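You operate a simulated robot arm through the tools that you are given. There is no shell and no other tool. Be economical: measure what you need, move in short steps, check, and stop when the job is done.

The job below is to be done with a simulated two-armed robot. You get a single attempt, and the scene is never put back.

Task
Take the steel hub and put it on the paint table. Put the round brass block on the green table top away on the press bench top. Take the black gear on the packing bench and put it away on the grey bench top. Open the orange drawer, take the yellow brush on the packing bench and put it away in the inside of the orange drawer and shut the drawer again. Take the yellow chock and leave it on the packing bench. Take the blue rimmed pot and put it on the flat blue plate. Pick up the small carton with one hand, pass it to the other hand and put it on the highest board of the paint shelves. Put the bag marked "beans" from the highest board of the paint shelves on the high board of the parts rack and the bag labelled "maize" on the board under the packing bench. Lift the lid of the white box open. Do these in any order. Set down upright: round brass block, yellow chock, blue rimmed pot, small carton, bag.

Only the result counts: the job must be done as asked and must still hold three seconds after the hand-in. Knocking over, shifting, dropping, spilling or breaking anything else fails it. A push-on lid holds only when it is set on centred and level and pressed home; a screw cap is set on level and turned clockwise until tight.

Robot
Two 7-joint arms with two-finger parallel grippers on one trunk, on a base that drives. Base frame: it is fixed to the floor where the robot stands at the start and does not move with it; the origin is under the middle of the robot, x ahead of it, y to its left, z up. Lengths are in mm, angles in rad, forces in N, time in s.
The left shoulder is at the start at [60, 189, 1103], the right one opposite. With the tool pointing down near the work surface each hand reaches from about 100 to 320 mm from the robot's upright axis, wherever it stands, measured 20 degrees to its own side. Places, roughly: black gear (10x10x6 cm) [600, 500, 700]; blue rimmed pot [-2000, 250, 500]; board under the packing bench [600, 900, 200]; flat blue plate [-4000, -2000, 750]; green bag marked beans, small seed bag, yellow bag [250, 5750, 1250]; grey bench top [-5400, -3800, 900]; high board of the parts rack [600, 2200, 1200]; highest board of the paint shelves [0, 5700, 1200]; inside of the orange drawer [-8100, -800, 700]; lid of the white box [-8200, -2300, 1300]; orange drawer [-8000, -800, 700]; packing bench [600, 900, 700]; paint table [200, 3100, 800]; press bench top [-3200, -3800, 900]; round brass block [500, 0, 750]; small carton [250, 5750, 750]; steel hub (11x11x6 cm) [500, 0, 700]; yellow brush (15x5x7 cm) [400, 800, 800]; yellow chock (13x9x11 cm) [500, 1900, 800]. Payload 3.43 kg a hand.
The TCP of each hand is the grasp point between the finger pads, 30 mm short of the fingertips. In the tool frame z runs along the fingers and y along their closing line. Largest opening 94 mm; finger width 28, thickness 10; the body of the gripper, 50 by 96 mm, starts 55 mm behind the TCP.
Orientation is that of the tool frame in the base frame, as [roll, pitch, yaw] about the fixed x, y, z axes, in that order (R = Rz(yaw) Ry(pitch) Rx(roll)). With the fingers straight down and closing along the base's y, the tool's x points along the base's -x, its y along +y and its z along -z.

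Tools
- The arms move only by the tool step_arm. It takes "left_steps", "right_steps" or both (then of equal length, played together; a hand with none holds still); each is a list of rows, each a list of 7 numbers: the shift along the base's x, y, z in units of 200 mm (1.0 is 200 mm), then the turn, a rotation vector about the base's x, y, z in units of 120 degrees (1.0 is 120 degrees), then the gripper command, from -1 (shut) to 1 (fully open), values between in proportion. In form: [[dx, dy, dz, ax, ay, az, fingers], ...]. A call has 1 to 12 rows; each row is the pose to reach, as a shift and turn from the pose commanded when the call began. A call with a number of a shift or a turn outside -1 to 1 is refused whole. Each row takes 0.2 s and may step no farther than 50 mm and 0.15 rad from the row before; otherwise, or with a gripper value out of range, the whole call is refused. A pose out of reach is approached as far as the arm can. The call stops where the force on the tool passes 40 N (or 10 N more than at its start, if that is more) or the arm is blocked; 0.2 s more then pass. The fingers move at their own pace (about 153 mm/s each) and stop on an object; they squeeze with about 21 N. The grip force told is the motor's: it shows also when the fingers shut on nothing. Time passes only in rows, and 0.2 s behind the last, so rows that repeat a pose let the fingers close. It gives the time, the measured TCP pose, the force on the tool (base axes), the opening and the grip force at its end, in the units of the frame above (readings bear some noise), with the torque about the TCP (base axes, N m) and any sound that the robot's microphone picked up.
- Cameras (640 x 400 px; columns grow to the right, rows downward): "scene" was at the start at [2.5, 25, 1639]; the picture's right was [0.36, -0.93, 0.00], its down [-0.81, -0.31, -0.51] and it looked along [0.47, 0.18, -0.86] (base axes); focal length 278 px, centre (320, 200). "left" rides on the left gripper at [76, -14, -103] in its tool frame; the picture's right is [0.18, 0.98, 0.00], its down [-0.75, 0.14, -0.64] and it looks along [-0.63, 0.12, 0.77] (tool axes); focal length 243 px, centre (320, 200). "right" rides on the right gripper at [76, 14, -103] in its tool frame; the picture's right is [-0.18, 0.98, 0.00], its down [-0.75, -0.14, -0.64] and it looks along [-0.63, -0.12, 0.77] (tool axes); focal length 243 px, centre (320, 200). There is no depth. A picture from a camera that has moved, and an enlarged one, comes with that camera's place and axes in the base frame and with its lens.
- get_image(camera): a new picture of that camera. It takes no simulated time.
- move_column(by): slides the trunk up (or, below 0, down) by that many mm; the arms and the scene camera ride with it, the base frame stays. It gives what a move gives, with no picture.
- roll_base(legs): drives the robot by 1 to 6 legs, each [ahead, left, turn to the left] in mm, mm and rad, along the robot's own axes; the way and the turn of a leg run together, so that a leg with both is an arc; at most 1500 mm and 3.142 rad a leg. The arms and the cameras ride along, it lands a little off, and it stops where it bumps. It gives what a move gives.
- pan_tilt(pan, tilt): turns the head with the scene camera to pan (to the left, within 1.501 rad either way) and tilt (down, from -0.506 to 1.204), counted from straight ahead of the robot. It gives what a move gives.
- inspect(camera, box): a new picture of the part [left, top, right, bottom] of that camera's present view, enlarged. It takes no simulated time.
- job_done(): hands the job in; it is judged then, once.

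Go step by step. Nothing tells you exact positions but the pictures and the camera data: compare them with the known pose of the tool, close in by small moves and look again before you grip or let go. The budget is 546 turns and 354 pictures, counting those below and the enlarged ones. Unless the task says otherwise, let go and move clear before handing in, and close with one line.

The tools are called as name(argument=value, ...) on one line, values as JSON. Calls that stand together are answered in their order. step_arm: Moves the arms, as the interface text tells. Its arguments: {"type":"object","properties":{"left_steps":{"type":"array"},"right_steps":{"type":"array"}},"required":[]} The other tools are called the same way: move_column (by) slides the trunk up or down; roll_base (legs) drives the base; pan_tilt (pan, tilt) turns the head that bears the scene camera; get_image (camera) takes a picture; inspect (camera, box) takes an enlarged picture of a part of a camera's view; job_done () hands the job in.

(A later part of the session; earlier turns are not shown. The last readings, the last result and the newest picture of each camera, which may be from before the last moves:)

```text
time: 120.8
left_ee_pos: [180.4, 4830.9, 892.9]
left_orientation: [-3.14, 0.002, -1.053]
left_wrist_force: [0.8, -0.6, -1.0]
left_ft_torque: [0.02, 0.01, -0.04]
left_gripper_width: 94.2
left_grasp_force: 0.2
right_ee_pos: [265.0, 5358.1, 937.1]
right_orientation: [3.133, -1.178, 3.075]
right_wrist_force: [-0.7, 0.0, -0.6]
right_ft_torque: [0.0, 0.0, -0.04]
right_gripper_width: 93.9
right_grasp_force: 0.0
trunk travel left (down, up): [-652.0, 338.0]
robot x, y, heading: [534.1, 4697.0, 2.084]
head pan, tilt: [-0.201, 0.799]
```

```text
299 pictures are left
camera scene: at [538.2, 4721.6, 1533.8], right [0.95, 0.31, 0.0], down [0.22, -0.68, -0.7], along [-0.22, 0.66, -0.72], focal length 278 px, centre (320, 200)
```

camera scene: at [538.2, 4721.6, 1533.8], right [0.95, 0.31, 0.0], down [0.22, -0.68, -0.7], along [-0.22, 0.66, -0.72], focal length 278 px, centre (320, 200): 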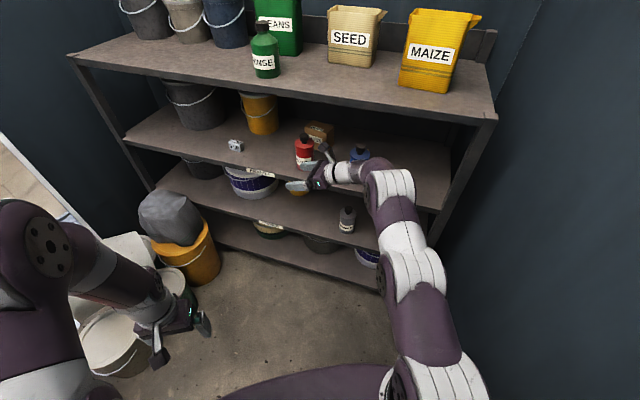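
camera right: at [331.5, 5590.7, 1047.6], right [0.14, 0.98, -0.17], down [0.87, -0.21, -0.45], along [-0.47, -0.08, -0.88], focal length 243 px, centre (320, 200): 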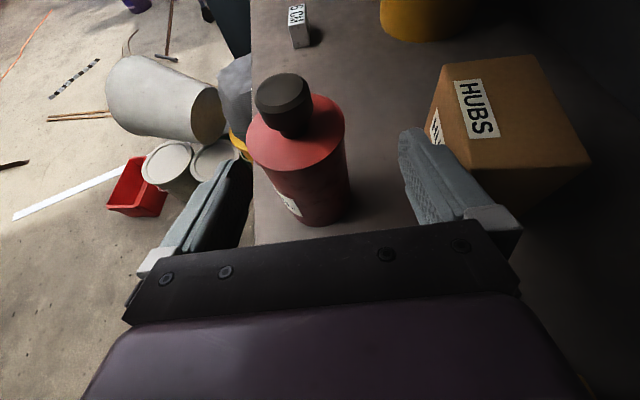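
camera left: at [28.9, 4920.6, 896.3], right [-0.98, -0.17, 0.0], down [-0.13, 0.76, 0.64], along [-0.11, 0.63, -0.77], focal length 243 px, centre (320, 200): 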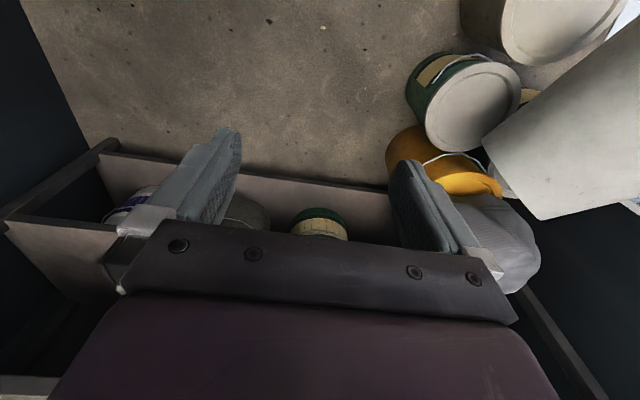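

Everything is undisturbed. I test whether the tool can be made horizontal by rotating about the wrist (tip up).

step_arm(right_steps=[[-0.02, 0, 0.12, 0, 0.04, 0.01, 1], [-0.04, 0, 0.25, 0, 0.08, 0.02, 1], [-0.06, 0, 0.38, 0, 0.12, 0.03, 1], [-0.1, 0, 0.5, 0, 0.153, 0.03, 1], [-0.1, 0, 0.5, 0, 0.153, 0.03, 1]])

get_image(camera="scene")

```text
time: 122.0
left_ee_pos: [180.4, 4831.9, 892.5]
left_orientation: [-3.141, 0.0, -1.052]
left_wrist_force: [-0.1, -0.3, -0.5]
left_ft_torque: [0.02, 0.0, 0.0]
left_gripper_width: 93.9
left_grasp_force: 0.0
right_ee_pos: [196.2, 5323.0, 1035.2]
right_orientation: [-3.12, -1.451, 3.042]
right_wrist_force: [-1.2, -0.8, -0.1]
right_ft_torque: [0.01, 0.01, -0.03]
right_gripper_width: 93.8
right_grasp_force: 0.1
right hand out of reach, approached as far as the arm can: row 1, 2, 3, 4, 5
trunk travel left (down, up): [-652.0, 338.0]
robot x, y, heading: [536.0, 4688.2, 2.087]
head pan, tilt: [-0.201, 0.799]
```

```text
298 pictures are left
camera scene: at [537.9, 4722.5, 1533.8], right [0.95, 0.31, 0.0], down [0.22, -0.68, -0.7], along [-0.22, 0.66, -0.72], focal length 278 px, centre (320, 200)
```

scene: 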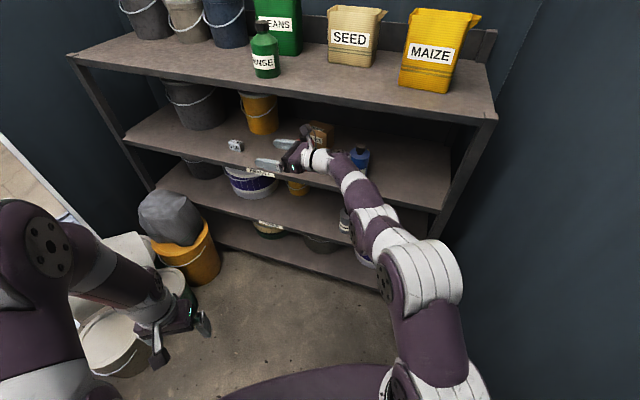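

Tool nearly horizontal (83°) is reachable here. With that tilt I can pass above the bottles under the board. I stretch the arm forward to keep the elbow clear of the post.

step_arm(right_steps=[[0.05, 0.1, 0, 0, 0, 0, 1], [0.1, 0.2, 0, 0, 0, 0, 1], [0.15, 0.3, 0, 0, 0, 0, 1], [0.2, 0.4, 0, 0, 0, 0, 1], [0.2, 0.4, 0, 0, 0, 0, 1]])

get_image(camera="scene")

```text
time: 123.2
left_ee_pos: [179.7, 4830.5, 894.3]
left_orientation: [3.141, -0.001, -1.051]
left_wrist_force: [-0.4, 0.0, -0.5]
left_ft_torque: [-0.03, 0.02, 0.02]
left_gripper_width: 94.1
left_grasp_force: 0.1
right_ee_pos: [198.2, 5328.1, 1033.7]
right_orientation: [-3.13, -1.449, 3.047]
right_wrist_force: [0.5, 1.1, 1.1]
right_ft_torque: [-0.01, 0.01, 0.01]
right_gripper_width: 93.8
right_grasp_force: 0.1
right hand out of reach, approached as far as the arm can: row 1, 2, 3, 4, 5
trunk travel left (down, up): [-652.0, 338.0]
robot x, y, heading: [535.5, 4695.8, 2.093]
head pan, tilt: [-0.201, 0.799]
```

```text
297 pictures are left
camera scene: at [538.2, 4722.4, 1533.8], right [0.95, 0.31, 0.0], down [0.22, -0.68, -0.7], along [-0.22, 0.66, -0.72], focal length 278 px, centre (320, 200)
```

scene: 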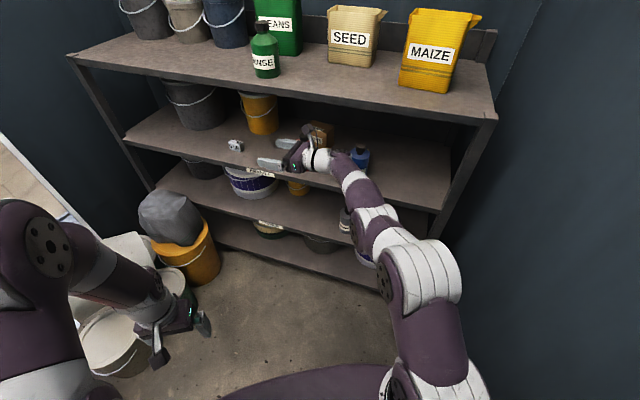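

This pose would put the forearm too low. The safer plan: briefly take the blue bottle out with the left hand, fetch the carton with a low right-hand entry, and put the bottle back on exactly its spot. I fold the right arm back first.

step_arm(right_steps=[[0.1, -0.15, 0.0, 0, -0.05, 0, 1], [0.2, -0.3, 0.0, 0, -0.1, 0, 1], [0.3, -0.45, 0.0, 0, -0.15, 0, 1], [0.4, -0.6, 0.0, 0, -0.2, 0, 1], [0.5, -0.75, 0.0, 0, -0.25, 0, 1], [0.6, -0.9, 0.0, 0, -0.3, 0, 1], [0.65, -1.0, 0.0, 0, -0.35, 0, 1], [0.65, -1.0, 0.0, 0, -0.4, 0, 1]])

roll_base(legs=[[0, 0, -0.52]])

pan_tilt(pan=0, tilt=0.8)

get_image(camera="scene")

```text
time: 125.0
left_ee_pos: [179.0, 4832.0, 893.0]
left_orientation: [-3.141, -0.002, -1.053]
left_wrist_force: [-0.1, -0.2, 0.4]
left_ft_torque: [0.02, -0.01, 0.01]
left_gripper_width: 94.1
left_grasp_force: 0.0
right_ee_pos: [328.3, 5130.5, 1031.6]
right_orientation: [3.071, -0.613, 3.128]
right_wrist_force: [-0.3, 0.3, 0.5]
right_ft_torque: [0.01, 0.0, -0.02]
right_gripper_width: 93.8
right_grasp_force: 0.1
trunk travel left (down, up): [-652.0, 338.0]
robot x, y, heading: [535.5, 4699.4, 2.085]
head pan, tilt: [-0.201, 0.799]
```

```text
time: 126.8
left_ee_pos: [291.6, 4986.8, 894.0]
left_orientation: [-3.14, 0.0, -1.567]
left_wrist_force: [0.0, -0.6, -1.1]
left_ft_torque: [0.01, -0.04, -0.02]
left_gripper_width: 93.7
left_grasp_force: 0.0
right_ee_pos: [569.0, 5175.4, 1032.6]
right_orientation: [3.071, -0.614, 2.614]
right_wrist_force: [0.2, 0.8, -0.1]
right_ft_torque: [-0.02, -0.04, -0.03]
right_gripper_width: 94.1
right_grasp_force: 0.1
trunk travel left (down, up): [-652.0, 338.0]
robot x, y, heading: [534.5, 4695.4, 1.57]
head pan, tilt: [-0.201, 0.799]
```

```text
time: 127.6
left_ee_pos: [291.2, 4987.7, 893.7]
left_orientation: [3.141, 0.001, -1.567]
left_wrist_force: [0.8, 0.2, 0.1]
left_ft_torque: [0.01, -0.01, -0.04]
left_gripper_width: 94.0
left_grasp_force: 0.1
right_ee_pos: [568.0, 5175.1, 1031.1]
right_orientation: [3.071, -0.614, 2.614]
right_wrist_force: [0.9, -0.1, 0.1]
right_ft_torque: [0.0, -0.02, 0.0]
right_gripper_width: 94.1
right_grasp_force: 0.1
trunk travel left (down, up): [-652.0, 338.0]
robot x, y, heading: [535.8, 4695.8, 1.58]
head pan, tilt: [0.0, 0.799]
```

```text
296 pictures are left
camera scene: at [533.6, 4718.4, 1533.8], right [1.0, 0.01, 0.0], down [0.0, -0.72, -0.7], along [0.0, 0.7, -0.72], focal length 278 px, centre (320, 200)
```

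scene: 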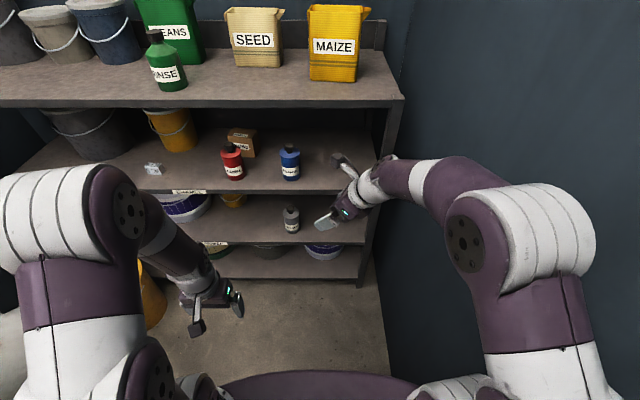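

Now I retract the right hand and set the left hand to point forward (20° down) for the blue bottle.

step_arm(right_steps=[[0.03, -0.1, 0, 0, 0, 0, 1], [0.06, -0.2, 0, 0, 0, 0, 1], [0.1, -0.3, 0, 0, 0, 0, 1], [0.15, -0.45, 0, 0, 0, 0, 1], [0.2, -0.6, 0, 0, 0, 0, 1], [0.2, -0.75, 0, 0, 0, 0, 1], [0.2, -0.75, 0, 0, 0, 0, 1], [0.2, -0.75, 0, 0, 0, 0, 1], [0.2, -0.75, 0, 0, 0, 0, 1], [0.2, -0.75, 0, 0, 0, 0, 1]], left_steps=[[0.06, 0.02, 0, 0.06, 0, 0, 1], [0.12, 0.04, 0, 0.12, 0, 0, 1], [0.2, 0.06, 0, 0.18, 0, 0, 1], [0.3, 0.08, 0, 0.24, 0, 0, 1], [0.4, 0.1, 0, 0.3, 0, 0, 1], [0.5, 0.15, 0, 0.36, 0, 0, 1], [0.6, 0.2, 0, 0.42, 0, 0, 1], [0.65, 0.2, 0, 0.48, 0, 0, 1], [0.65, 0.2, 0, 0.54, 0, 0, 1], [0.65, 0.2, 0, 0.583, 0, 0, 1]])

get_image(camera="scene")

get_image(camera="left")

```text
time: 128.7
left_ee_pos: [371.8, 4989.2, 892.5]
left_orientation: [-3.003, 0.403, -1.748]
left_wrist_force: [-2.3, 3.0, -0.5]
left_ft_torque: [-0.22, -0.1, -0.37]
left_gripper_width: 94.2
left_grasp_force: 0.1
left hand out of reach, approached as far as the arm can: row 3, 4, 5
right_ee_pos: [602.9, 5072.4, 1032.7]
right_orientation: [3.068, -0.615, 2.614]
right_wrist_force: [-0.2, -0.5, 0.6]
right_ft_torque: [0.06, 0.0, -0.02]
right_gripper_width: 94.0
right_grasp_force: 0.1
trunk travel left (down, up): [-652.0, 338.0]
robot x, y, heading: [534.2, 4697.3, 1.574]
head pan, tilt: [0.0, 0.799]
stopped in row 5 (left hand): the force on the tool passed its limit (the readings are from after the stop); the commanded pose is now the measured one
```

```text
295 pictures are left
camera scene: at [534.2, 4717.3, 1533.8], right [1.0, 0.01, 0.0], down [0.0, -0.72, -0.7], along [0.0, 0.7, -0.72], focal length 278 px, centre (320, 200)
```

scene: 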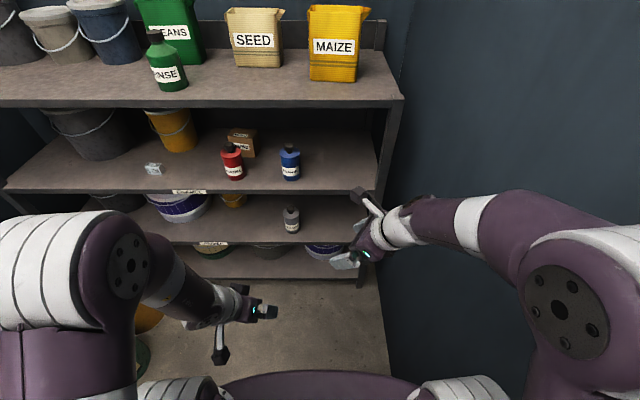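

```text
294 pictures are left
camera left: at [352.3, 4878.3, 958.6], right [-0.98, 0.06, -0.2], down [-0.14, 0.48, 0.86], along [0.14, 0.87, -0.47], focal length 243 px, centre (320, 200)
```

left: 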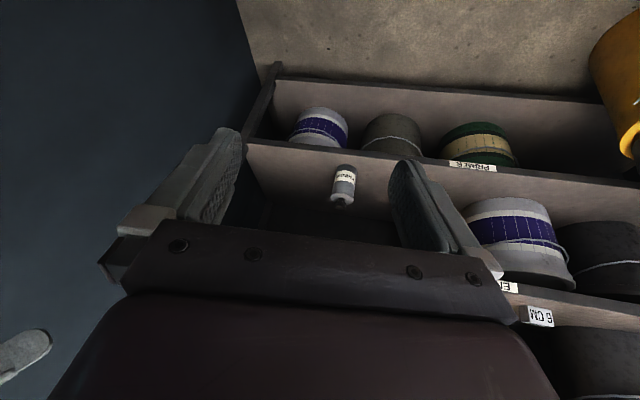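

The left hand needs to be further forward to pitch up. I extend it while completing the rotation.

step_arm(left_steps=[[0.05, 0.2, 0, 0, 0, 0, 1], [0.1, 0.4, 0, 0.05, 0.002, 0.016, 1], [0.15, 0.6, 0, 0.1, 0.003, 0.032, 1], [0.2, 0.8, 0, 0.16, 0.005, 0.05, 1], [0.25, 0.95, 0, 0.22, 0.007, 0.07, 1], [0.25, 0.95, 0, 0.28, 0.009, 0.09, 1], [0.25, 0.95, 0, 0.34, 0.01, 0.11, 1], [0.25, 0.95, 0, 0.394, 0.012, 0.129, 1], [0.25, 0.95, 0, 0.394, 0.012, 0.129, 1]])

get_image(camera="scene")

get_image(camera="left")

```text
time: 130.7
left_ee_pos: [310.5, 5178.2, 907.1]
left_orientation: [-3.029, 1.208, -1.502]
left_wrist_force: [-1.1, 0.6, -0.2]
left_ft_torque: [0.01, -0.02, 0.0]
left_gripper_width: 94.2
left_grasp_force: 0.0
left hand out of reach, approached as far as the arm can: row 4, 5, 6, 7, 8, 9
right_ee_pos: [603.2, 5072.2, 1031.8]
right_orientation: [3.073, -0.615, 2.614]
right_wrist_force: [-0.6, 0.3, 0.1]
right_ft_torque: [0.06, -0.01, -0.04]
right_gripper_width: 94.2
right_grasp_force: 0.0
trunk travel left (down, up): [-652.0, 338.0]
robot x, y, heading: [535.1, 4700.0, 1.576]
head pan, tilt: [0.0, 0.799]
```

```text
293 pictures are left
camera scene: at [533.9, 4718.2, 1533.8], right [1.0, 0.01, 0.0], down [0.0, -0.72, -0.7], along [0.0, 0.7, -0.72], focal length 278 px, centre (320, 200)
```

scene: 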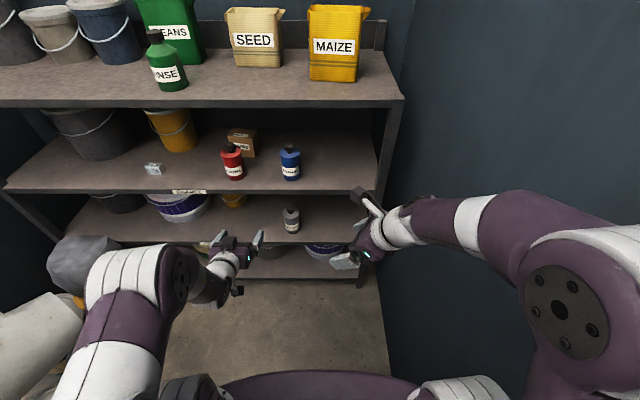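

```text
292 pictures are left
camera left: at [322.7, 5053.8, 872.6], right [-0.98, -0.03, -0.21], down [-0.19, -0.33, 0.92], along [-0.1, 0.94, 0.32], focal length 243 px, centre (320, 200)
```

left: 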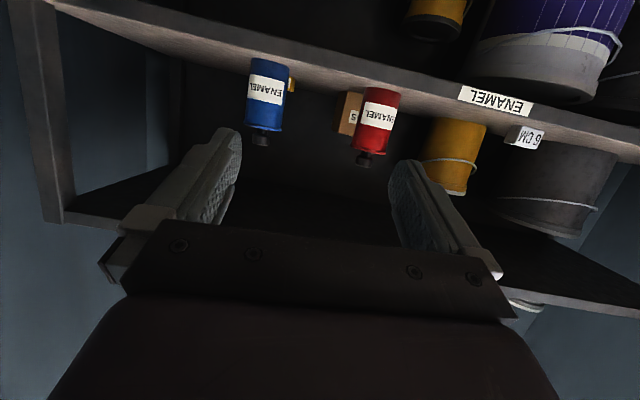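

The left hand has the right orientation when it's 225 mm to the left. I turn the base a bit right so the left hand can approach the blue bottle diagonally, away from the wall.

step_arm(right_steps=[[0, -0.15, 0, 0, 0, 0, 1], [0, -0.3, 0, 0, 0, 0, 1], [0, -0.3, 0, 0, 0, 0, 1]])

roll_base(legs=[[0, 0, -0.37], [171, 199, 0]])

move_column(by=-25)

get_image(camera="left")

get_image(camera="scene")

```text
time: 131.5
left_ee_pos: [311.4, 5178.9, 905.3]
left_orientation: [-3.03, 1.207, -1.502]
left_wrist_force: [-0.2, 0.2, -0.7]
left_ft_torque: [0.0, -0.01, 0.03]
left_gripper_width: 94.1
left_grasp_force: 0.1
right_ee_pos: [601.5, 5012.7, 1031.8]
right_orientation: [3.071, -0.613, 2.616]
right_wrist_force: [1.3, -0.4, 0.3]
right_ft_torque: [-0.01, 0.03, 0.03]
right_gripper_width: 94.1
right_grasp_force: 0.2
trunk travel left (down, up): [-652.0, 338.0]
robot x, y, heading: [539.6, 4696.7, 1.578]
head pan, tilt: [0.0, 0.799]
```

```text
time: 134.5
left_ee_pos: [383.0, 5460.2, 907.3]
left_orientation: [-3.028, 1.207, -1.879]
left_wrist_force: [-0.2, 0.2, 0.6]
left_ft_torque: [0.01, 0.04, -0.01]
left_gripper_width: 94.3
left_grasp_force: 0.0
right_ee_pos: [592.3, 5198.1, 1034.3]
right_orientation: [3.071, -0.616, 2.237]
right_wrist_force: [0.0, 0.0, -0.3]
right_ft_torque: [-0.01, -0.03, 0.0]
right_gripper_width: 94.0
right_grasp_force: 0.1
trunk travel left (down, up): [-652.0, 338.0]
robot x, y, heading: [414.3, 4925.9, 1.2]
head pan, tilt: [0.0, 0.799]
```

```text
time: 135.2
left_ee_pos: [383.7, 5459.7, 882.2]
left_orientation: [-3.029, 1.209, -1.879]
left_wrist_force: [-0.1, 0.1, 0.3]
left_ft_torque: [0.04, -0.01, -0.02]
left_gripper_width: 94.0
left_grasp_force: 0.0
right_ee_pos: [593.9, 5198.9, 1008.7]
right_orientation: [3.071, -0.615, 2.237]
right_wrist_force: [0.3, -0.1, 0.2]
right_ft_torque: [0.02, 0.0, 0.0]
right_gripper_width: 93.9
right_grasp_force: 0.0
trunk travel left (down, up): [-627.0, 363.0]
robot x, y, heading: [413.3, 4929.8, 1.2]
head pan, tilt: [0.0, 0.799]
```

```text
291 pictures are left
camera left: at [349.2, 5339.1, 847.6], right [-0.92, 0.33, -0.21], down [-0.3, -0.24, 0.93], along [0.26, 0.91, 0.32], focal length 243 px, centre (320, 200)
```

left: 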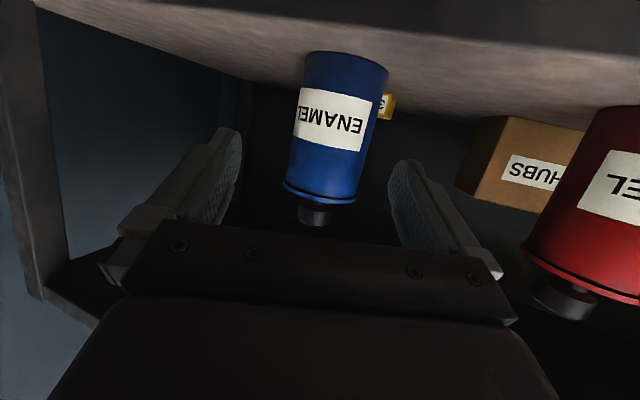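

```text
290 pictures are left
camera scene: at [420.9, 4949.3, 1508.8], right [0.93, -0.36, 0.0], down [-0.26, -0.67, -0.7], along [0.25, 0.65, -0.72], focal length 278 px, centre (320, 200)
```

scene: 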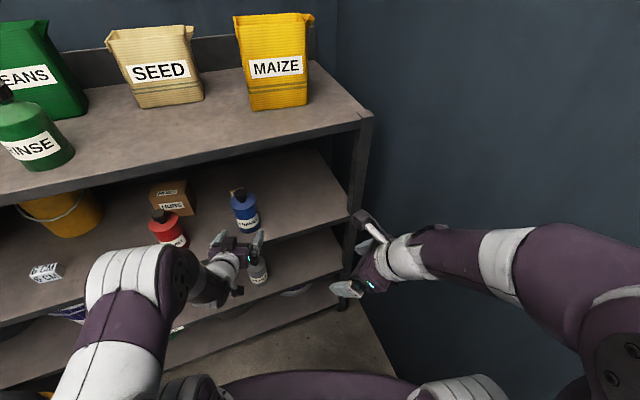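

Blue bottle axis is at about (420, 5580), 16 mm left of the hand's axis. I correct that and advance halfway.

roll_base(legs=[[0, 16, 0], [50, -3, 0]])

get_image(camera="left")

```text
time: 136.5
left_ee_pos: [389.9, 5510.4, 880.7]
left_orientation: [-3.031, 1.207, -1.879]
left_wrist_force: [0.2, -0.8, -0.1]
left_ft_torque: [0.01, -0.02, -0.01]
left_gripper_width: 94.2
left_grasp_force: 0.1
right_ee_pos: [599.2, 5249.9, 1007.1]
right_orientation: [3.074, -0.613, 2.238]
right_wrist_force: [0.3, -0.1, 0.6]
right_ft_torque: [-0.04, 0.0, 0.02]
right_gripper_width: 94.0
right_grasp_force: 0.2
trunk travel left (down, up): [-627.0, 363.0]
robot x, y, heading: [419.1, 4979.4, 1.199]
head pan, tilt: [0.0, 0.799]
```

```text
289 pictures are left
camera left: at [355.2, 5390.4, 847.0], right [-0.92, 0.33, -0.21], down [-0.3, -0.23, 0.93], along [0.26, 0.91, 0.31], focal length 243 px, centre (320, 200)
```

left: 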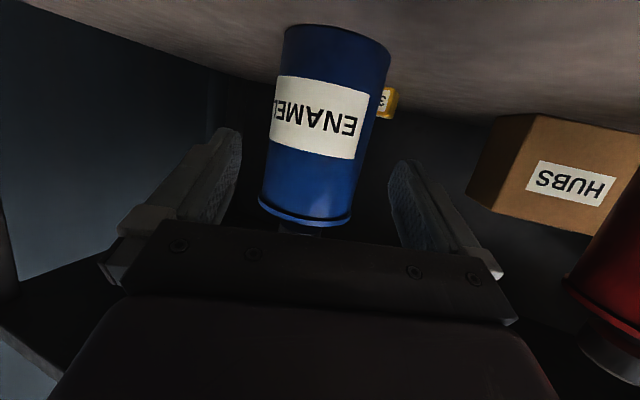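

Aligned. Advance the remaining ~74 mm so the bottle sits between the pads.

roll_base(legs=[[73, -4, 0]])

get_image(camera="left")

get_image(camera="scene")

```text
time: 137.7
left_ee_pos: [420.5, 5576.3, 882.7]
left_orientation: [-3.03, 1.21, -1.883]
left_wrist_force: [0.6, -0.6, -0.2]
left_ft_torque: [0.0, -0.01, 0.02]
left_gripper_width: 93.8
left_grasp_force: 0.1
right_ee_pos: [629.3, 5315.7, 1006.7]
right_orientation: [3.073, -0.613, 2.238]
right_wrist_force: [-0.4, -0.1, -0.2]
right_ft_torque: [0.04, -0.02, 0.01]
right_gripper_width: 93.9
right_grasp_force: 0.1
trunk travel left (down, up): [-627.0, 363.0]
robot x, y, heading: [450.4, 5047.6, 1.202]
head pan, tilt: [0.0, 0.799]
stopped in leg 1: the robot was blocked; the commanded pose is now the measured one
```

```text
288 pictures are left
camera left: at [385.5, 5456.9, 847.9], right [-0.92, 0.33, -0.21], down [-0.3, -0.24, 0.92], along [0.26, 0.91, 0.32], focal length 243 px, centre (320, 200)
```

left: 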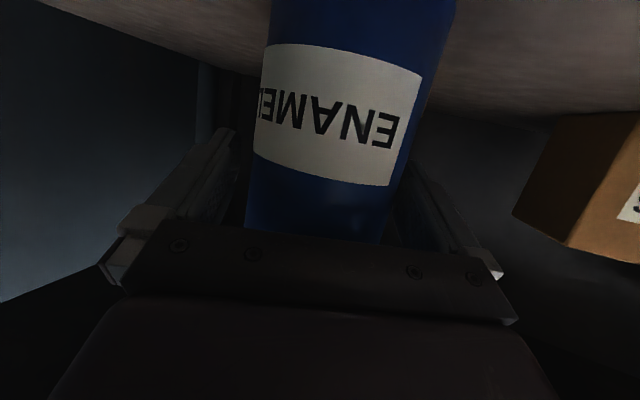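

```text
287 pictures are left
camera scene: at [457.2, 5067.1, 1508.8], right [0.93, -0.36, 0.0], down [-0.26, -0.67, -0.7], along [0.25, 0.65, -0.72], focal length 278 px, centre (320, 200)
```

scene: 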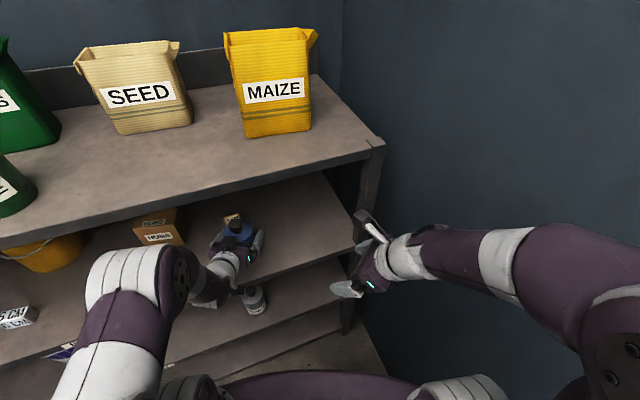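

The bottle is between the pads (the base just stopped, probably the right elbow near the wall). I close the left gripper.

step_arm(left_steps=[[0, 0, 0, 0, 0, 0, -1], [0, 0, 0, 0, 0, 0, -1], [0, 0, 0, 0, 0, 0, -1]])

get_image(camera="left")

```text
time: 138.5
left_ee_pos: [417.5, 5575.4, 883.3]
left_orientation: [-3.028, 1.213, -1.882]
left_wrist_force: [-2.8, -0.5, 4.8]
left_ft_torque: [0.1, 0.45, 0.09]
left_gripper_width: 71.4
left_grasp_force: 20.8
right_ee_pos: [629.8, 5313.8, 1009.4]
right_orientation: [3.069, -0.616, 2.241]
right_wrist_force: [0.4, -0.9, 0.3]
right_ft_torque: [-0.02, 0.03, 0.0]
right_gripper_width: 94.1
right_grasp_force: 0.0
trunk travel left (down, up): [-627.0, 363.0]
robot x, y, heading: [449.8, 5046.2, 1.205]
head pan, tilt: [0.0, 0.799]
```

```text
286 pictures are left
camera left: at [384.9, 5456.2, 848.7], right [-0.92, 0.33, -0.21], down [-0.3, -0.24, 0.92], along [0.26, 0.91, 0.32], focal length 243 px, centre (320, 200)
```

left: 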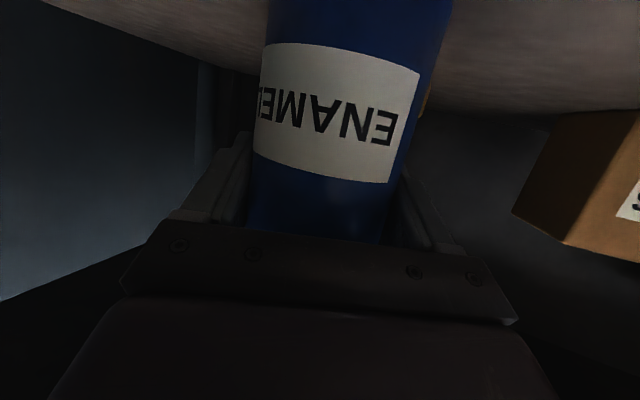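

Gripped at 71 mm. I lift 25 mm with the trunk and back out.

move_column(by=25)

roll_base(legs=[[-250, 14, 0]])

get_image(camera="left")

get_image(camera="scene")

```text
time: 139.2
left_ee_pos: [420.5, 5576.3, 907.4]
left_orientation: [-3.03, 1.208, -1.879]
left_wrist_force: [0.1, 0.5, -3.4]
left_ft_torque: [0.02, -0.02, 0.0]
left_gripper_width: 71.0
left_grasp_force: 21.0
right_ee_pos: [628.4, 5316.1, 1033.0]
right_orientation: [3.071, -0.614, 2.237]
right_wrist_force: [0.0, -0.2, 0.6]
right_ft_torque: [0.03, 0.0, 0.03]
right_gripper_width: 94.1
right_grasp_force: 0.0
trunk travel left (down, up): [-652.0, 338.0]
robot x, y, heading: [447.8, 5044.8, 1.202]
head pan, tilt: [0.0, 0.799]
```

```text
time: 141.0
left_ee_pos: [315.6, 5347.3, 907.3]
left_orientation: [-3.03, 1.212, -1.883]
left_wrist_force: [-0.4, -0.3, -3.4]
left_ft_torque: [0.0, 0.02, 0.03]
left_gripper_width: 71.1
left_grasp_force: 21.2
right_ee_pos: [525.1, 5084.6, 1033.0]
right_orientation: [3.073, -0.615, 2.236]
right_wrist_force: [-0.2, -0.1, 0.8]
right_ft_torque: [-0.05, 0.01, 0.01]
right_gripper_width: 93.9
right_grasp_force: 0.2
trunk travel left (down, up): [-652.0, 338.0]
robot x, y, heading: [347.9, 4813.7, 1.198]
head pan, tilt: [0.0, 0.799]
```

```text
285 pictures are left
camera left: at [281.3, 5226.4, 873.3], right [-0.92, 0.34, -0.21], down [-0.3, -0.24, 0.92], along [0.26, 0.91, 0.32], focal length 243 px, centre (320, 200)
```

left: 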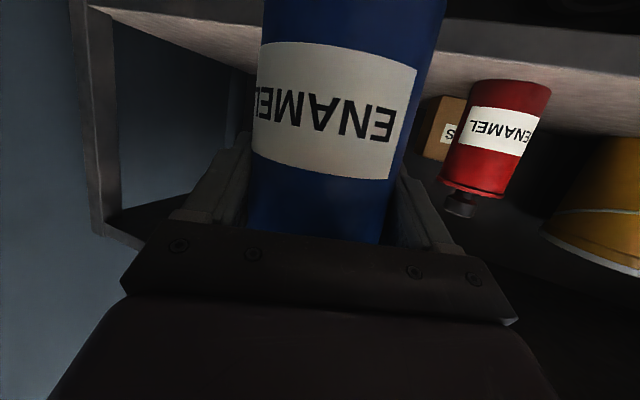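

```text
284 pictures are left
camera scene: at [351.5, 4835.8, 1533.8], right [0.93, -0.37, 0.0], down [-0.26, -0.67, -0.7], along [0.26, 0.65, -0.72], focal length 278 px, centre (320, 200)
```

scene: 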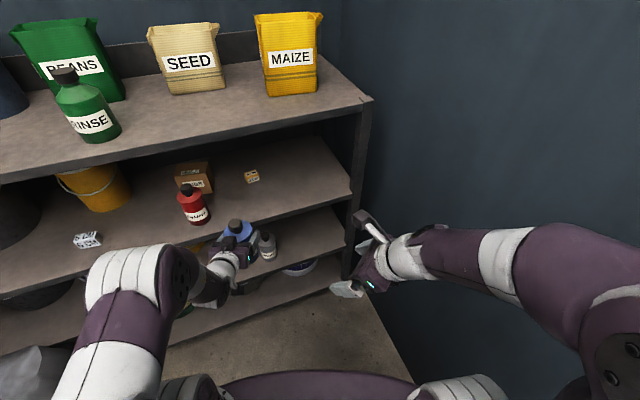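

Bottle is safely out. Now I rotate the base to 1.94 and back off to prepare the right arm for the low entry.

roll_base(legs=[[-150, 0, 0], [0, 0, 0.742]])

get_image(camera="scene")

```text
time: 144.4
left_ee_pos: [-89.9, 5047.7, 906.9]
left_orientation: [-3.029, 1.211, -1.147]
left_wrist_force: [0.3, 0.3, -3.9]
left_ft_torque: [-0.01, 0.02, 0.03]
left_gripper_width: 71.1
left_grasp_force: 20.9
right_ee_pos: [242.2, 4992.3, 1033.8]
right_orientation: [3.072, -0.614, 2.973]
right_wrist_force: [-0.7, -0.2, 0.6]
right_ft_torque: [-0.03, 0.04, -0.03]
right_gripper_width: 94.1
right_grasp_force: 0.1
trunk travel left (down, up): [-652.0, 338.0]
robot x, y, heading: [290.1, 4674.0, 1.93]
head pan, tilt: [0.0, 0.799]
```

```text
283 pictures are left
camera scene: at [280.3, 4693.1, 1533.8], right [0.94, 0.35, 0.0], down [0.25, -0.67, -0.7], along [-0.25, 0.65, -0.72], focal length 278 px, centre (320, 200)
```

scene: 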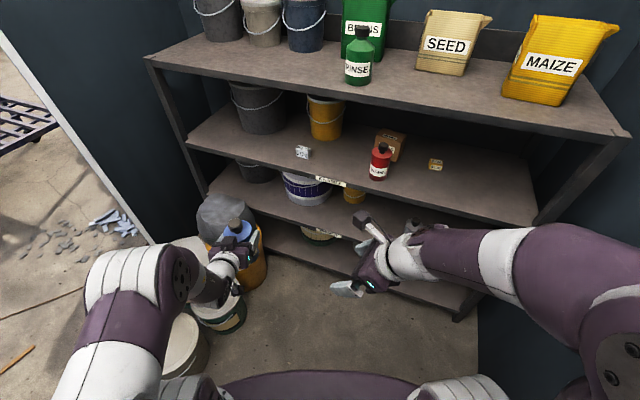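

step_arm(right_steps=[[-0.05, 0.16, -0.03, 0.004, 0.022, 0, 1], [-0.1, 0.33, -0.07, 0.008, 0.045, 0, 1], [-0.15, 0.5, -0.1, 0.012, 0.068, 0, 1], [-0.2, 0.66, -0.13, 0.015, 0.09, 0, 1], [-0.25, 0.83, -0.17, 0.019, 0.113, 0, 1], [-0.29, 0.97, -0.21, 0.023, 0.135, 0, 1]])

step_arm(right_steps=[[-0.05, 0.16, -0.03, 0.004, 0.022, 0, 1], [-0.1, 0.33, -0.07, 0.008, 0.045, 0, 1], [-0.15, 0.5, -0.1, 0.012, 0.068, 0, 1], [-0.2, 0.66, -0.13, 0.015, 0.09, 0, 1], [-0.25, 0.83, -0.17, 0.019, 0.113, 0, 1], [-0.29, 0.96, -0.21, 0.023, 0.135, 0, 1], [-0.29, 0.96, -0.21, 0.023, 0.135, 0, 1]])

get_image(camera="scene")

```text
time: 145.8
left_ee_pos: [-88.9, 5047.4, 907.7]
left_orientation: [-3.03, 1.21, -1.147]
left_wrist_force: [-0.2, -0.9, -3.9]
left_ft_torque: [-0.02, 0.01, -0.02]
left_gripper_width: 70.9
left_grasp_force: 21.2
right_ee_pos: [182.2, 5185.4, 989.7]
right_orientation: [3.073, -0.905, 2.97]
right_wrist_force: [0.0, -0.5, -0.2]
right_ft_torque: [-0.01, 0.01, -0.02]
right_gripper_width: 93.8
right_grasp_force: 0.0
trunk travel left (down, up): [-652.0, 338.0]
robot x, y, heading: [285.7, 4672.5, 1.935]
head pan, tilt: [0.0, 0.799]
```

```text
time: 147.4
left_ee_pos: [-88.2, 5047.1, 907.8]
left_orientation: [-3.028, 1.211, -1.146]
left_wrist_force: [-0.7, 0.1, -4.9]
left_ft_torque: [-0.02, 0.0, -0.03]
left_gripper_width: 70.9
left_grasp_force: 21.2
right_ee_pos: [126.9, 5379.8, 948.6]
right_orientation: [3.071, -1.187, 2.969]
right_wrist_force: [-0.9, 0.4, -0.6]
right_ft_torque: [0.02, -0.03, 0.01]
right_gripper_width: 94.1
right_grasp_force: 0.0
right hand out of reach, approached as far as the arm can: row 6
trunk travel left (down, up): [-652.0, 338.0]
robot x, y, heading: [290.2, 4671.3, 1.933]
head pan, tilt: [0.0, 0.799]
```

```text
282 pictures are left
camera scene: at [280.4, 4692.6, 1533.8], right [0.94, 0.35, 0.0], down [0.25, -0.67, -0.7], along [-0.25, 0.65, -0.72], focal length 278 px, centre (320, 200)
```

scene: 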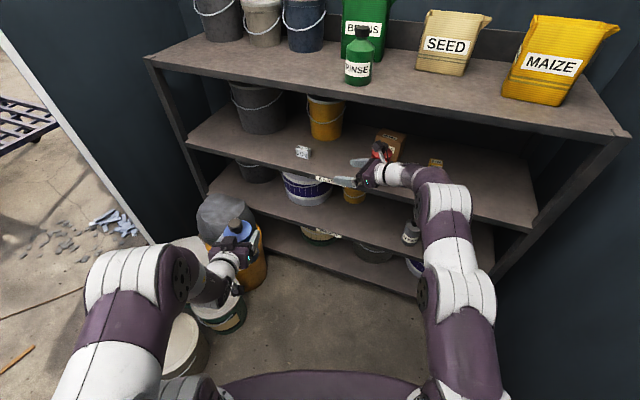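

The right arm is posed. Lower to grip height and shift right before entering.

move_column(by=-78)

roll_base(legs=[[-58, -154, 0]])

get_image(camera="right")

```text
time: 148.5
left_ee_pos: [-88.0, 5046.7, 829.7]
left_orientation: [-3.03, 1.211, -1.146]
left_wrist_force: [0.0, -0.1, -4.8]
left_ft_torque: [-0.03, 0.03, 0.0]
left_gripper_width: 71.1
left_grasp_force: 20.9
right_ee_pos: [125.9, 5379.2, 871.6]
right_orientation: [3.07, -1.186, 2.97]
right_wrist_force: [0.1, 0.1, 0.5]
right_ft_torque: [0.01, -0.01, 0.01]
right_gripper_width: 94.0
right_grasp_force: 0.1
trunk travel left (down, up): [-574.0, 416.0]
robot x, y, heading: [285.8, 4671.7, 1.935]
head pan, tilt: [0.0, 0.799]
```

```text
time: 150.0
left_ee_pos: [77.6, 5047.2, 829.8]
left_orientation: [-3.034, 1.212, -1.149]
left_wrist_force: [-0.3, -0.6, -4.2]
left_ft_torque: [0.0, 0.0, 0.02]
left_gripper_width: 71.0
left_grasp_force: 21.3
right_ee_pos: [292.0, 5381.2, 871.2]
right_orientation: [3.072, -1.187, 2.97]
right_wrist_force: [0.3, 0.5, 0.1]
right_ft_torque: [0.0, 0.0, 0.0]
right_gripper_width: 94.0
right_grasp_force: 0.1
trunk travel left (down, up): [-574.0, 416.0]
robot x, y, heading: [454.0, 4677.7, 1.934]
head pan, tilt: [0.0, 0.799]
```

```text
281 pictures are left
camera right: at [359.5, 5376.1, 980.7], right [0.3, 0.94, -0.15], down [0.82, -0.33, -0.46], along [-0.48, 0.02, -0.87], focal length 243 px, centre (320, 200)
```

right: 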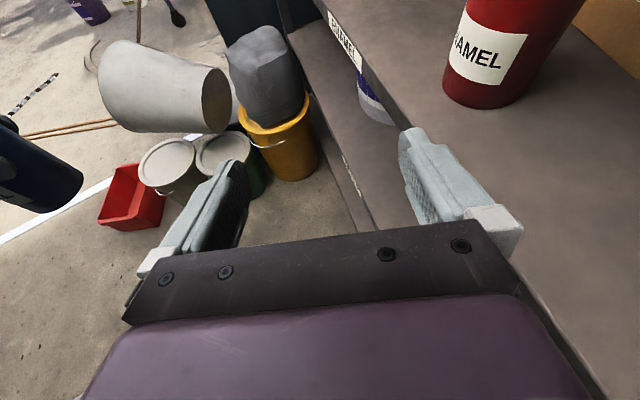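

roll_base(legs=[[150, -57, 0]])

get_image(camera="right")

get_image(camera="scene")

```text
time: 151.4
left_ee_pos: [77.6, 5208.9, 829.7]
left_orientation: [-3.032, 1.21, -1.149]
left_wrist_force: [-0.1, 0.9, -4.3]
left_ft_torque: [-0.01, 0.01, 0.03]
left_gripper_width: 71.1
left_grasp_force: 21.6
right_ee_pos: [292.9, 5541.6, 869.4]
right_orientation: [3.074, -1.185, 2.964]
right_wrist_force: [-0.4, 0.2, 0.2]
right_ft_torque: [-0.01, 0.01, 0.02]
right_gripper_width: 94.2
right_grasp_force: 0.1
trunk travel left (down, up): [-574.0, 416.0]
robot x, y, heading: [453.5, 4834.3, 1.93]
head pan, tilt: [0.0, 0.799]
```

```text
280 pictures are left
camera right: at [360.1, 5537.3, 979.7], right [0.3, 0.94, -0.15], down [0.82, -0.33, -0.46], along [-0.48, 0.02, -0.88], focal length 243 px, centre (320, 200)
```

right: 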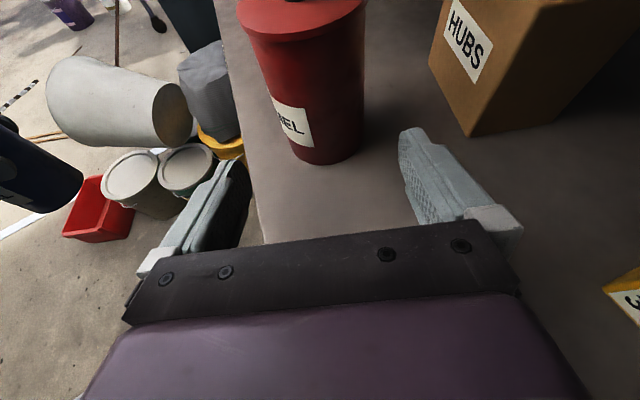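

```text
279 pictures are left
camera scene: at [445.7, 4855.9, 1455.8], right [0.94, 0.35, 0.0], down [0.25, -0.67, -0.7], along [-0.25, 0.65, -0.72], focal length 278 px, centre (320, 200)
```

scene: 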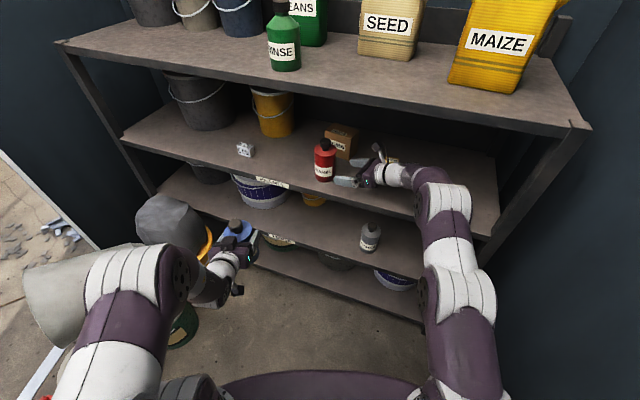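

roll_base(legs=[[80, -30, 0]])

get_image(camera="right")

```text
time: 152.5
left_ee_pos: [77.1, 5296.5, 828.4]
left_orientation: [-3.03, 1.211, -1.148]
left_wrist_force: [-0.3, 0.4, -4.4]
left_ft_torque: [-0.02, -0.02, 0.0]
left_gripper_width: 71.1
left_grasp_force: 20.7
right_ee_pos: [290.9, 5627.5, 871.4]
right_orientation: [3.077, -1.186, 2.963]
right_wrist_force: [0.1, -0.3, -0.5]
right_ft_torque: [-0.02, 0.03, 0.04]
right_gripper_width: 94.2
right_grasp_force: 0.0
trunk travel left (down, up): [-574.0, 416.0]
robot x, y, heading: [452.4, 4920.5, 1.931]
head pan, tilt: [0.0, 0.799]
```

```text
278 pictures are left
camera right: at [358.9, 5624.2, 979.7], right [0.3, 0.94, -0.15], down [0.82, -0.33, -0.46], along [-0.48, 0.02, -0.88], focal length 243 px, centre (320, 200)
```

right: 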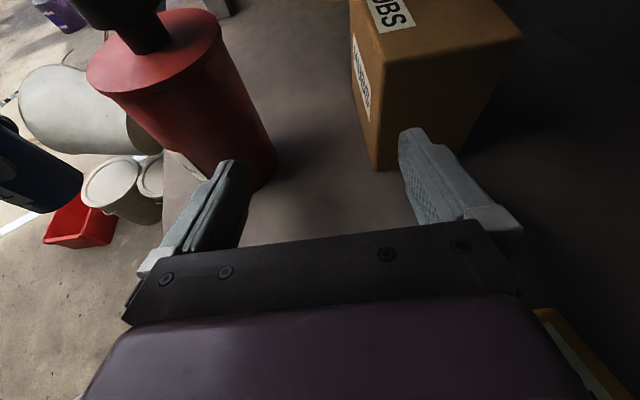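

roll_base(legs=[[80, -30, 0]])

get_image(camera="right")

```text
time: 153.6
left_ee_pos: [77.0, 5380.7, 828.3]
left_orientation: [-3.031, 1.208, -1.147]
left_wrist_force: [-0.3, 0.3, -4.6]
left_ft_torque: [0.03, 0.02, -0.01]
left_gripper_width: 70.6
left_grasp_force: 21.2
right_ee_pos: [290.7, 5713.7, 870.7]
right_orientation: [3.076, -1.184, 2.965]
right_wrist_force: [-0.3, 0.6, -0.4]
right_ft_torque: [0.02, 0.01, -0.01]
right_gripper_width: 94.1
right_grasp_force: 0.0
trunk travel left (down, up): [-574.0, 416.0]
robot x, y, heading: [453.1, 5010.3, 1.936]
head pan, tilt: [0.0, 0.799]
```

```text
277 pictures are left
camera right: at [358.5, 5709.4, 979.6], right [0.3, 0.94, -0.15], down [0.82, -0.33, -0.46], along [-0.48, 0.02, -0.88], focal length 243 px, centre (320, 200)
```

right: 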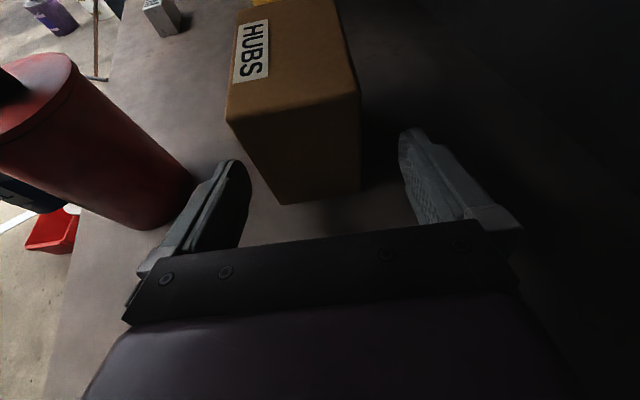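

The carton end is well framed; I shift 8 mm toward −y and slide along the finger direction over the carton.

roll_base(legs=[[-8, 3, 0], [31, 45, 0]])

get_image(camera="right")

```text
time: 154.8
left_ee_pos: [22.9, 5384.2, 828.8]
left_orientation: [-3.025, 1.209, -1.144]
left_wrist_force: [-0.6, 0.0, -4.9]
left_ft_torque: [0.0, 0.0, -0.02]
left_gripper_width: 70.9
left_grasp_force: 21.0
right_ee_pos: [237.8, 5718.4, 869.9]
right_orientation: [3.073, -1.183, 2.968]
right_wrist_force: [-0.4, -0.4, 0.2]
right_ft_torque: [-0.02, 0.01, 0.0]
right_gripper_width: 94.1
right_grasp_force: 0.0
trunk travel left (down, up): [-574.0, 416.0]
robot x, y, heading: [403.1, 5011.6, 1.937]
head pan, tilt: [0.0, 0.799]
```

```text
276 pictures are left
camera right: at [304.1, 5712.7, 980.2], right [0.3, 0.94, -0.14], down [0.82, -0.33, -0.46], along [-0.48, 0.02, -0.88], focal length 243 px, centre (320, 200)
```

right: 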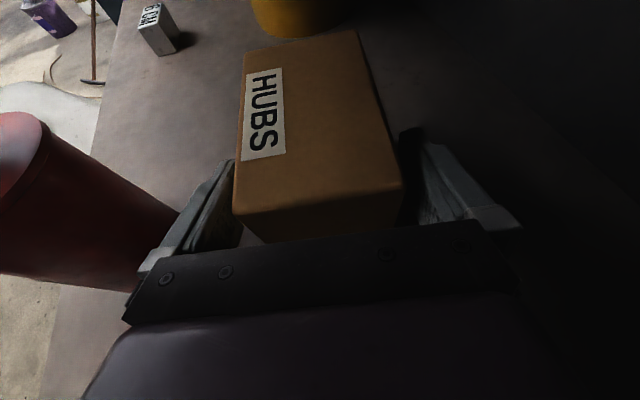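

Carton is between the fingers. Close, then lift 20 mm with the trunk.

step_arm(right_steps=[[0, 0, 0, 0, 0, 0, -1], [0, 0, 0, 0, 0, 0, -1], [0, 0, 0, 0, 0, 0, -1], [0, 0, 0, 0, 0, 0, -1]])

move_column(by=22)

get_image(camera="right")

```text
time: 155.8
left_ee_pos: [23.4, 5383.7, 830.1]
left_orientation: [-3.03, 1.21, -1.145]
left_wrist_force: [-0.1, 0.3, -4.3]
left_ft_torque: [-0.03, -0.01, 0.02]
left_gripper_width: 71.1
left_grasp_force: 20.3
right_ee_pos: [237.8, 5716.4, 870.5]
right_orientation: [3.071, -1.187, 2.969]
right_wrist_force: [0.7, -2.6, 0.6]
right_ft_torque: [-0.31, 0.35, 0.29]
right_gripper_width: 74.4
right_grasp_force: 20.5
trunk travel left (down, up): [-574.0, 416.0]
robot x, y, heading: [400.5, 5009.3, 1.935]
head pan, tilt: [0.0, 0.799]
```

```text
time: 156.5
left_ee_pos: [22.6, 5385.0, 850.2]
left_orientation: [-3.03, 1.209, -1.146]
left_wrist_force: [0.7, -0.9, -3.9]
left_ft_torque: [-0.04, 0.02, 0.01]
left_gripper_width: 70.8
left_grasp_force: 21.3
right_ee_pos: [238.8, 5717.9, 891.8]
right_orientation: [3.077, -1.186, 2.966]
right_wrist_force: [-0.3, -0.2, -6.0]
right_ft_torque: [-0.01, -0.15, -0.01]
right_gripper_width: 74.5
right_grasp_force: 21.3
trunk travel left (down, up): [-596.0, 394.0]
robot x, y, heading: [401.0, 5013.2, 1.932]
head pan, tilt: [0.0, 0.799]
```

```text
275 pictures are left
camera right: at [305.3, 5713.5, 1001.3], right [0.3, 0.94, -0.15], down [0.82, -0.33, -0.46], along [-0.48, 0.02, -0.88], focal length 243 px, centre (320, 200)
```

right: 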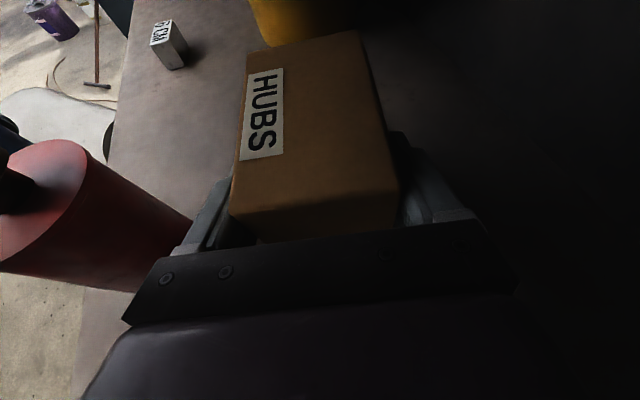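

Carton lifted. I raise a little more to clear the small cube, shift right past the red bottle, then come straight out.

move_column(by=20)

roll_base(legs=[[-41, -108, 0]])

get_image(camera="right")

```text
time: 157.2
left_ee_pos: [23.9, 5383.8, 867.4]
left_orientation: [-3.03, 1.209, -1.151]
left_wrist_force: [0.5, 0.6, -3.8]
left_ft_torque: [0.01, 0.03, 0.04]
left_gripper_width: 70.8
left_grasp_force: 21.4
right_ee_pos: [239.1, 5710.5, 890.6]
right_orientation: [-3.131, -1.171, 2.896]
right_wrist_force: [0.0, -0.3, -4.9]
right_ft_torque: [-0.02, -0.16, 0.01]
right_gripper_width: 74.2
right_grasp_force: 21.5
trunk travel left (down, up): [-616.0, 374.0]
robot x, y, heading: [402.8, 5007.4, 1.93]
head pan, tilt: [0.0, 0.799]
```

```text
time: 158.4
left_ee_pos: [80.2, 5371.1, 856.6]
left_orientation: [-2.963, 1.198, -1.012]
left_wrist_force: [0.9, 1.5, -4.6]
left_ft_torque: [-0.02, -0.02, 0.0]
left_gripper_width: 71.5
left_grasp_force: 21.1
right_ee_pos: [263.3, 5695.9, 846.4]
right_orientation: [-3.023, -1.116, 2.89]
right_wrist_force: [-6.5, -2.6, 10.1]
right_ft_torque: [0.63, -0.56, -0.73]
right_gripper_width: 75.8
right_grasp_force: 20.0
trunk travel left (down, up): [-616.0, 374.0]
robot x, y, heading: [508.6, 5025.6, 2.006]
head pan, tilt: [0.0, 0.799]
```

```text
274 pictures are left
camera right: at [325.2, 5707.7, 958.8], right [0.22, 0.95, -0.22], down [0.87, -0.29, -0.39], along [-0.43, -0.1, -0.9], focal length 243 px, centre (320, 200)
```

right: 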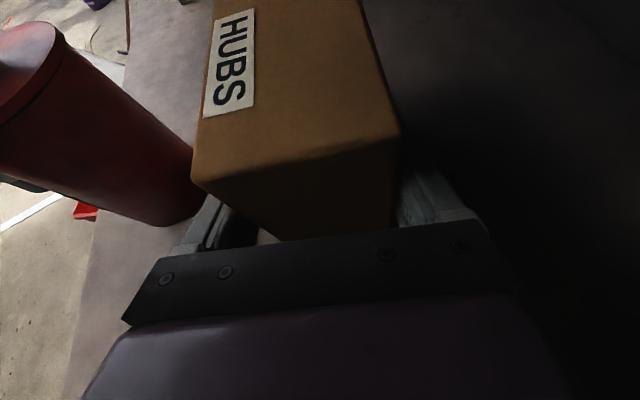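

Something is jammed: the right hand did not follow. I look before moving.

get_image(camera="scene")

get_image(camera="left")

step_arm(right_steps=[[0, 0, 0, 0, 0, 0, -1]])

```text
273 pictures are left
camera scene: at [455.1, 5043.8, 1492.5], right [0.91, 0.42, 0.03], down [0.32, -0.65, -0.69], along [-0.27, 0.63, -0.72], focal length 278 px, centre (320, 200)
```

scene: 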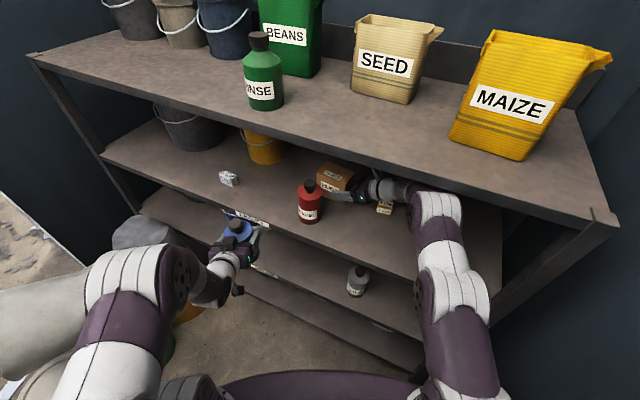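

```text
272 pictures are left
camera left: at [142.3, 5262.7, 823.1], right [-0.87, -0.43, -0.24], down [-0.06, -0.38, 0.92], along [-0.49, 0.82, 0.3], focal length 243 px, centre (320, 200)
```

left: 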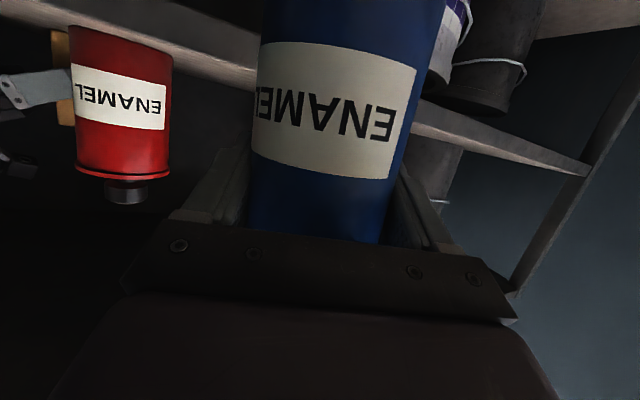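

```text
time: 158.8
left_ee_pos: [91.5, 5371.5, 867.7]
left_orientation: [-3.006, 1.202, -1.055]
left_wrist_force: [0.5, -0.3, -4.4]
left_ft_torque: [-0.02, -0.01, 0.04]
left_gripper_width: 70.7
left_grasp_force: 21.2
right_ee_pos: [275.3, 5693.0, 846.3]
right_orientation: [-2.984, -1.122, 2.857]
right_wrist_force: [0.2, -0.2, -2.9]
right_ft_torque: [-0.06, -0.25, 0.01]
right_gripper_width: 75.8
right_grasp_force: 21.3
trunk travel left (down, up): [-616.0, 374.0]
robot x, y, heading: [504.4, 5023.1, 2.005]
head pan, tilt: [0.0, 0.799]
```

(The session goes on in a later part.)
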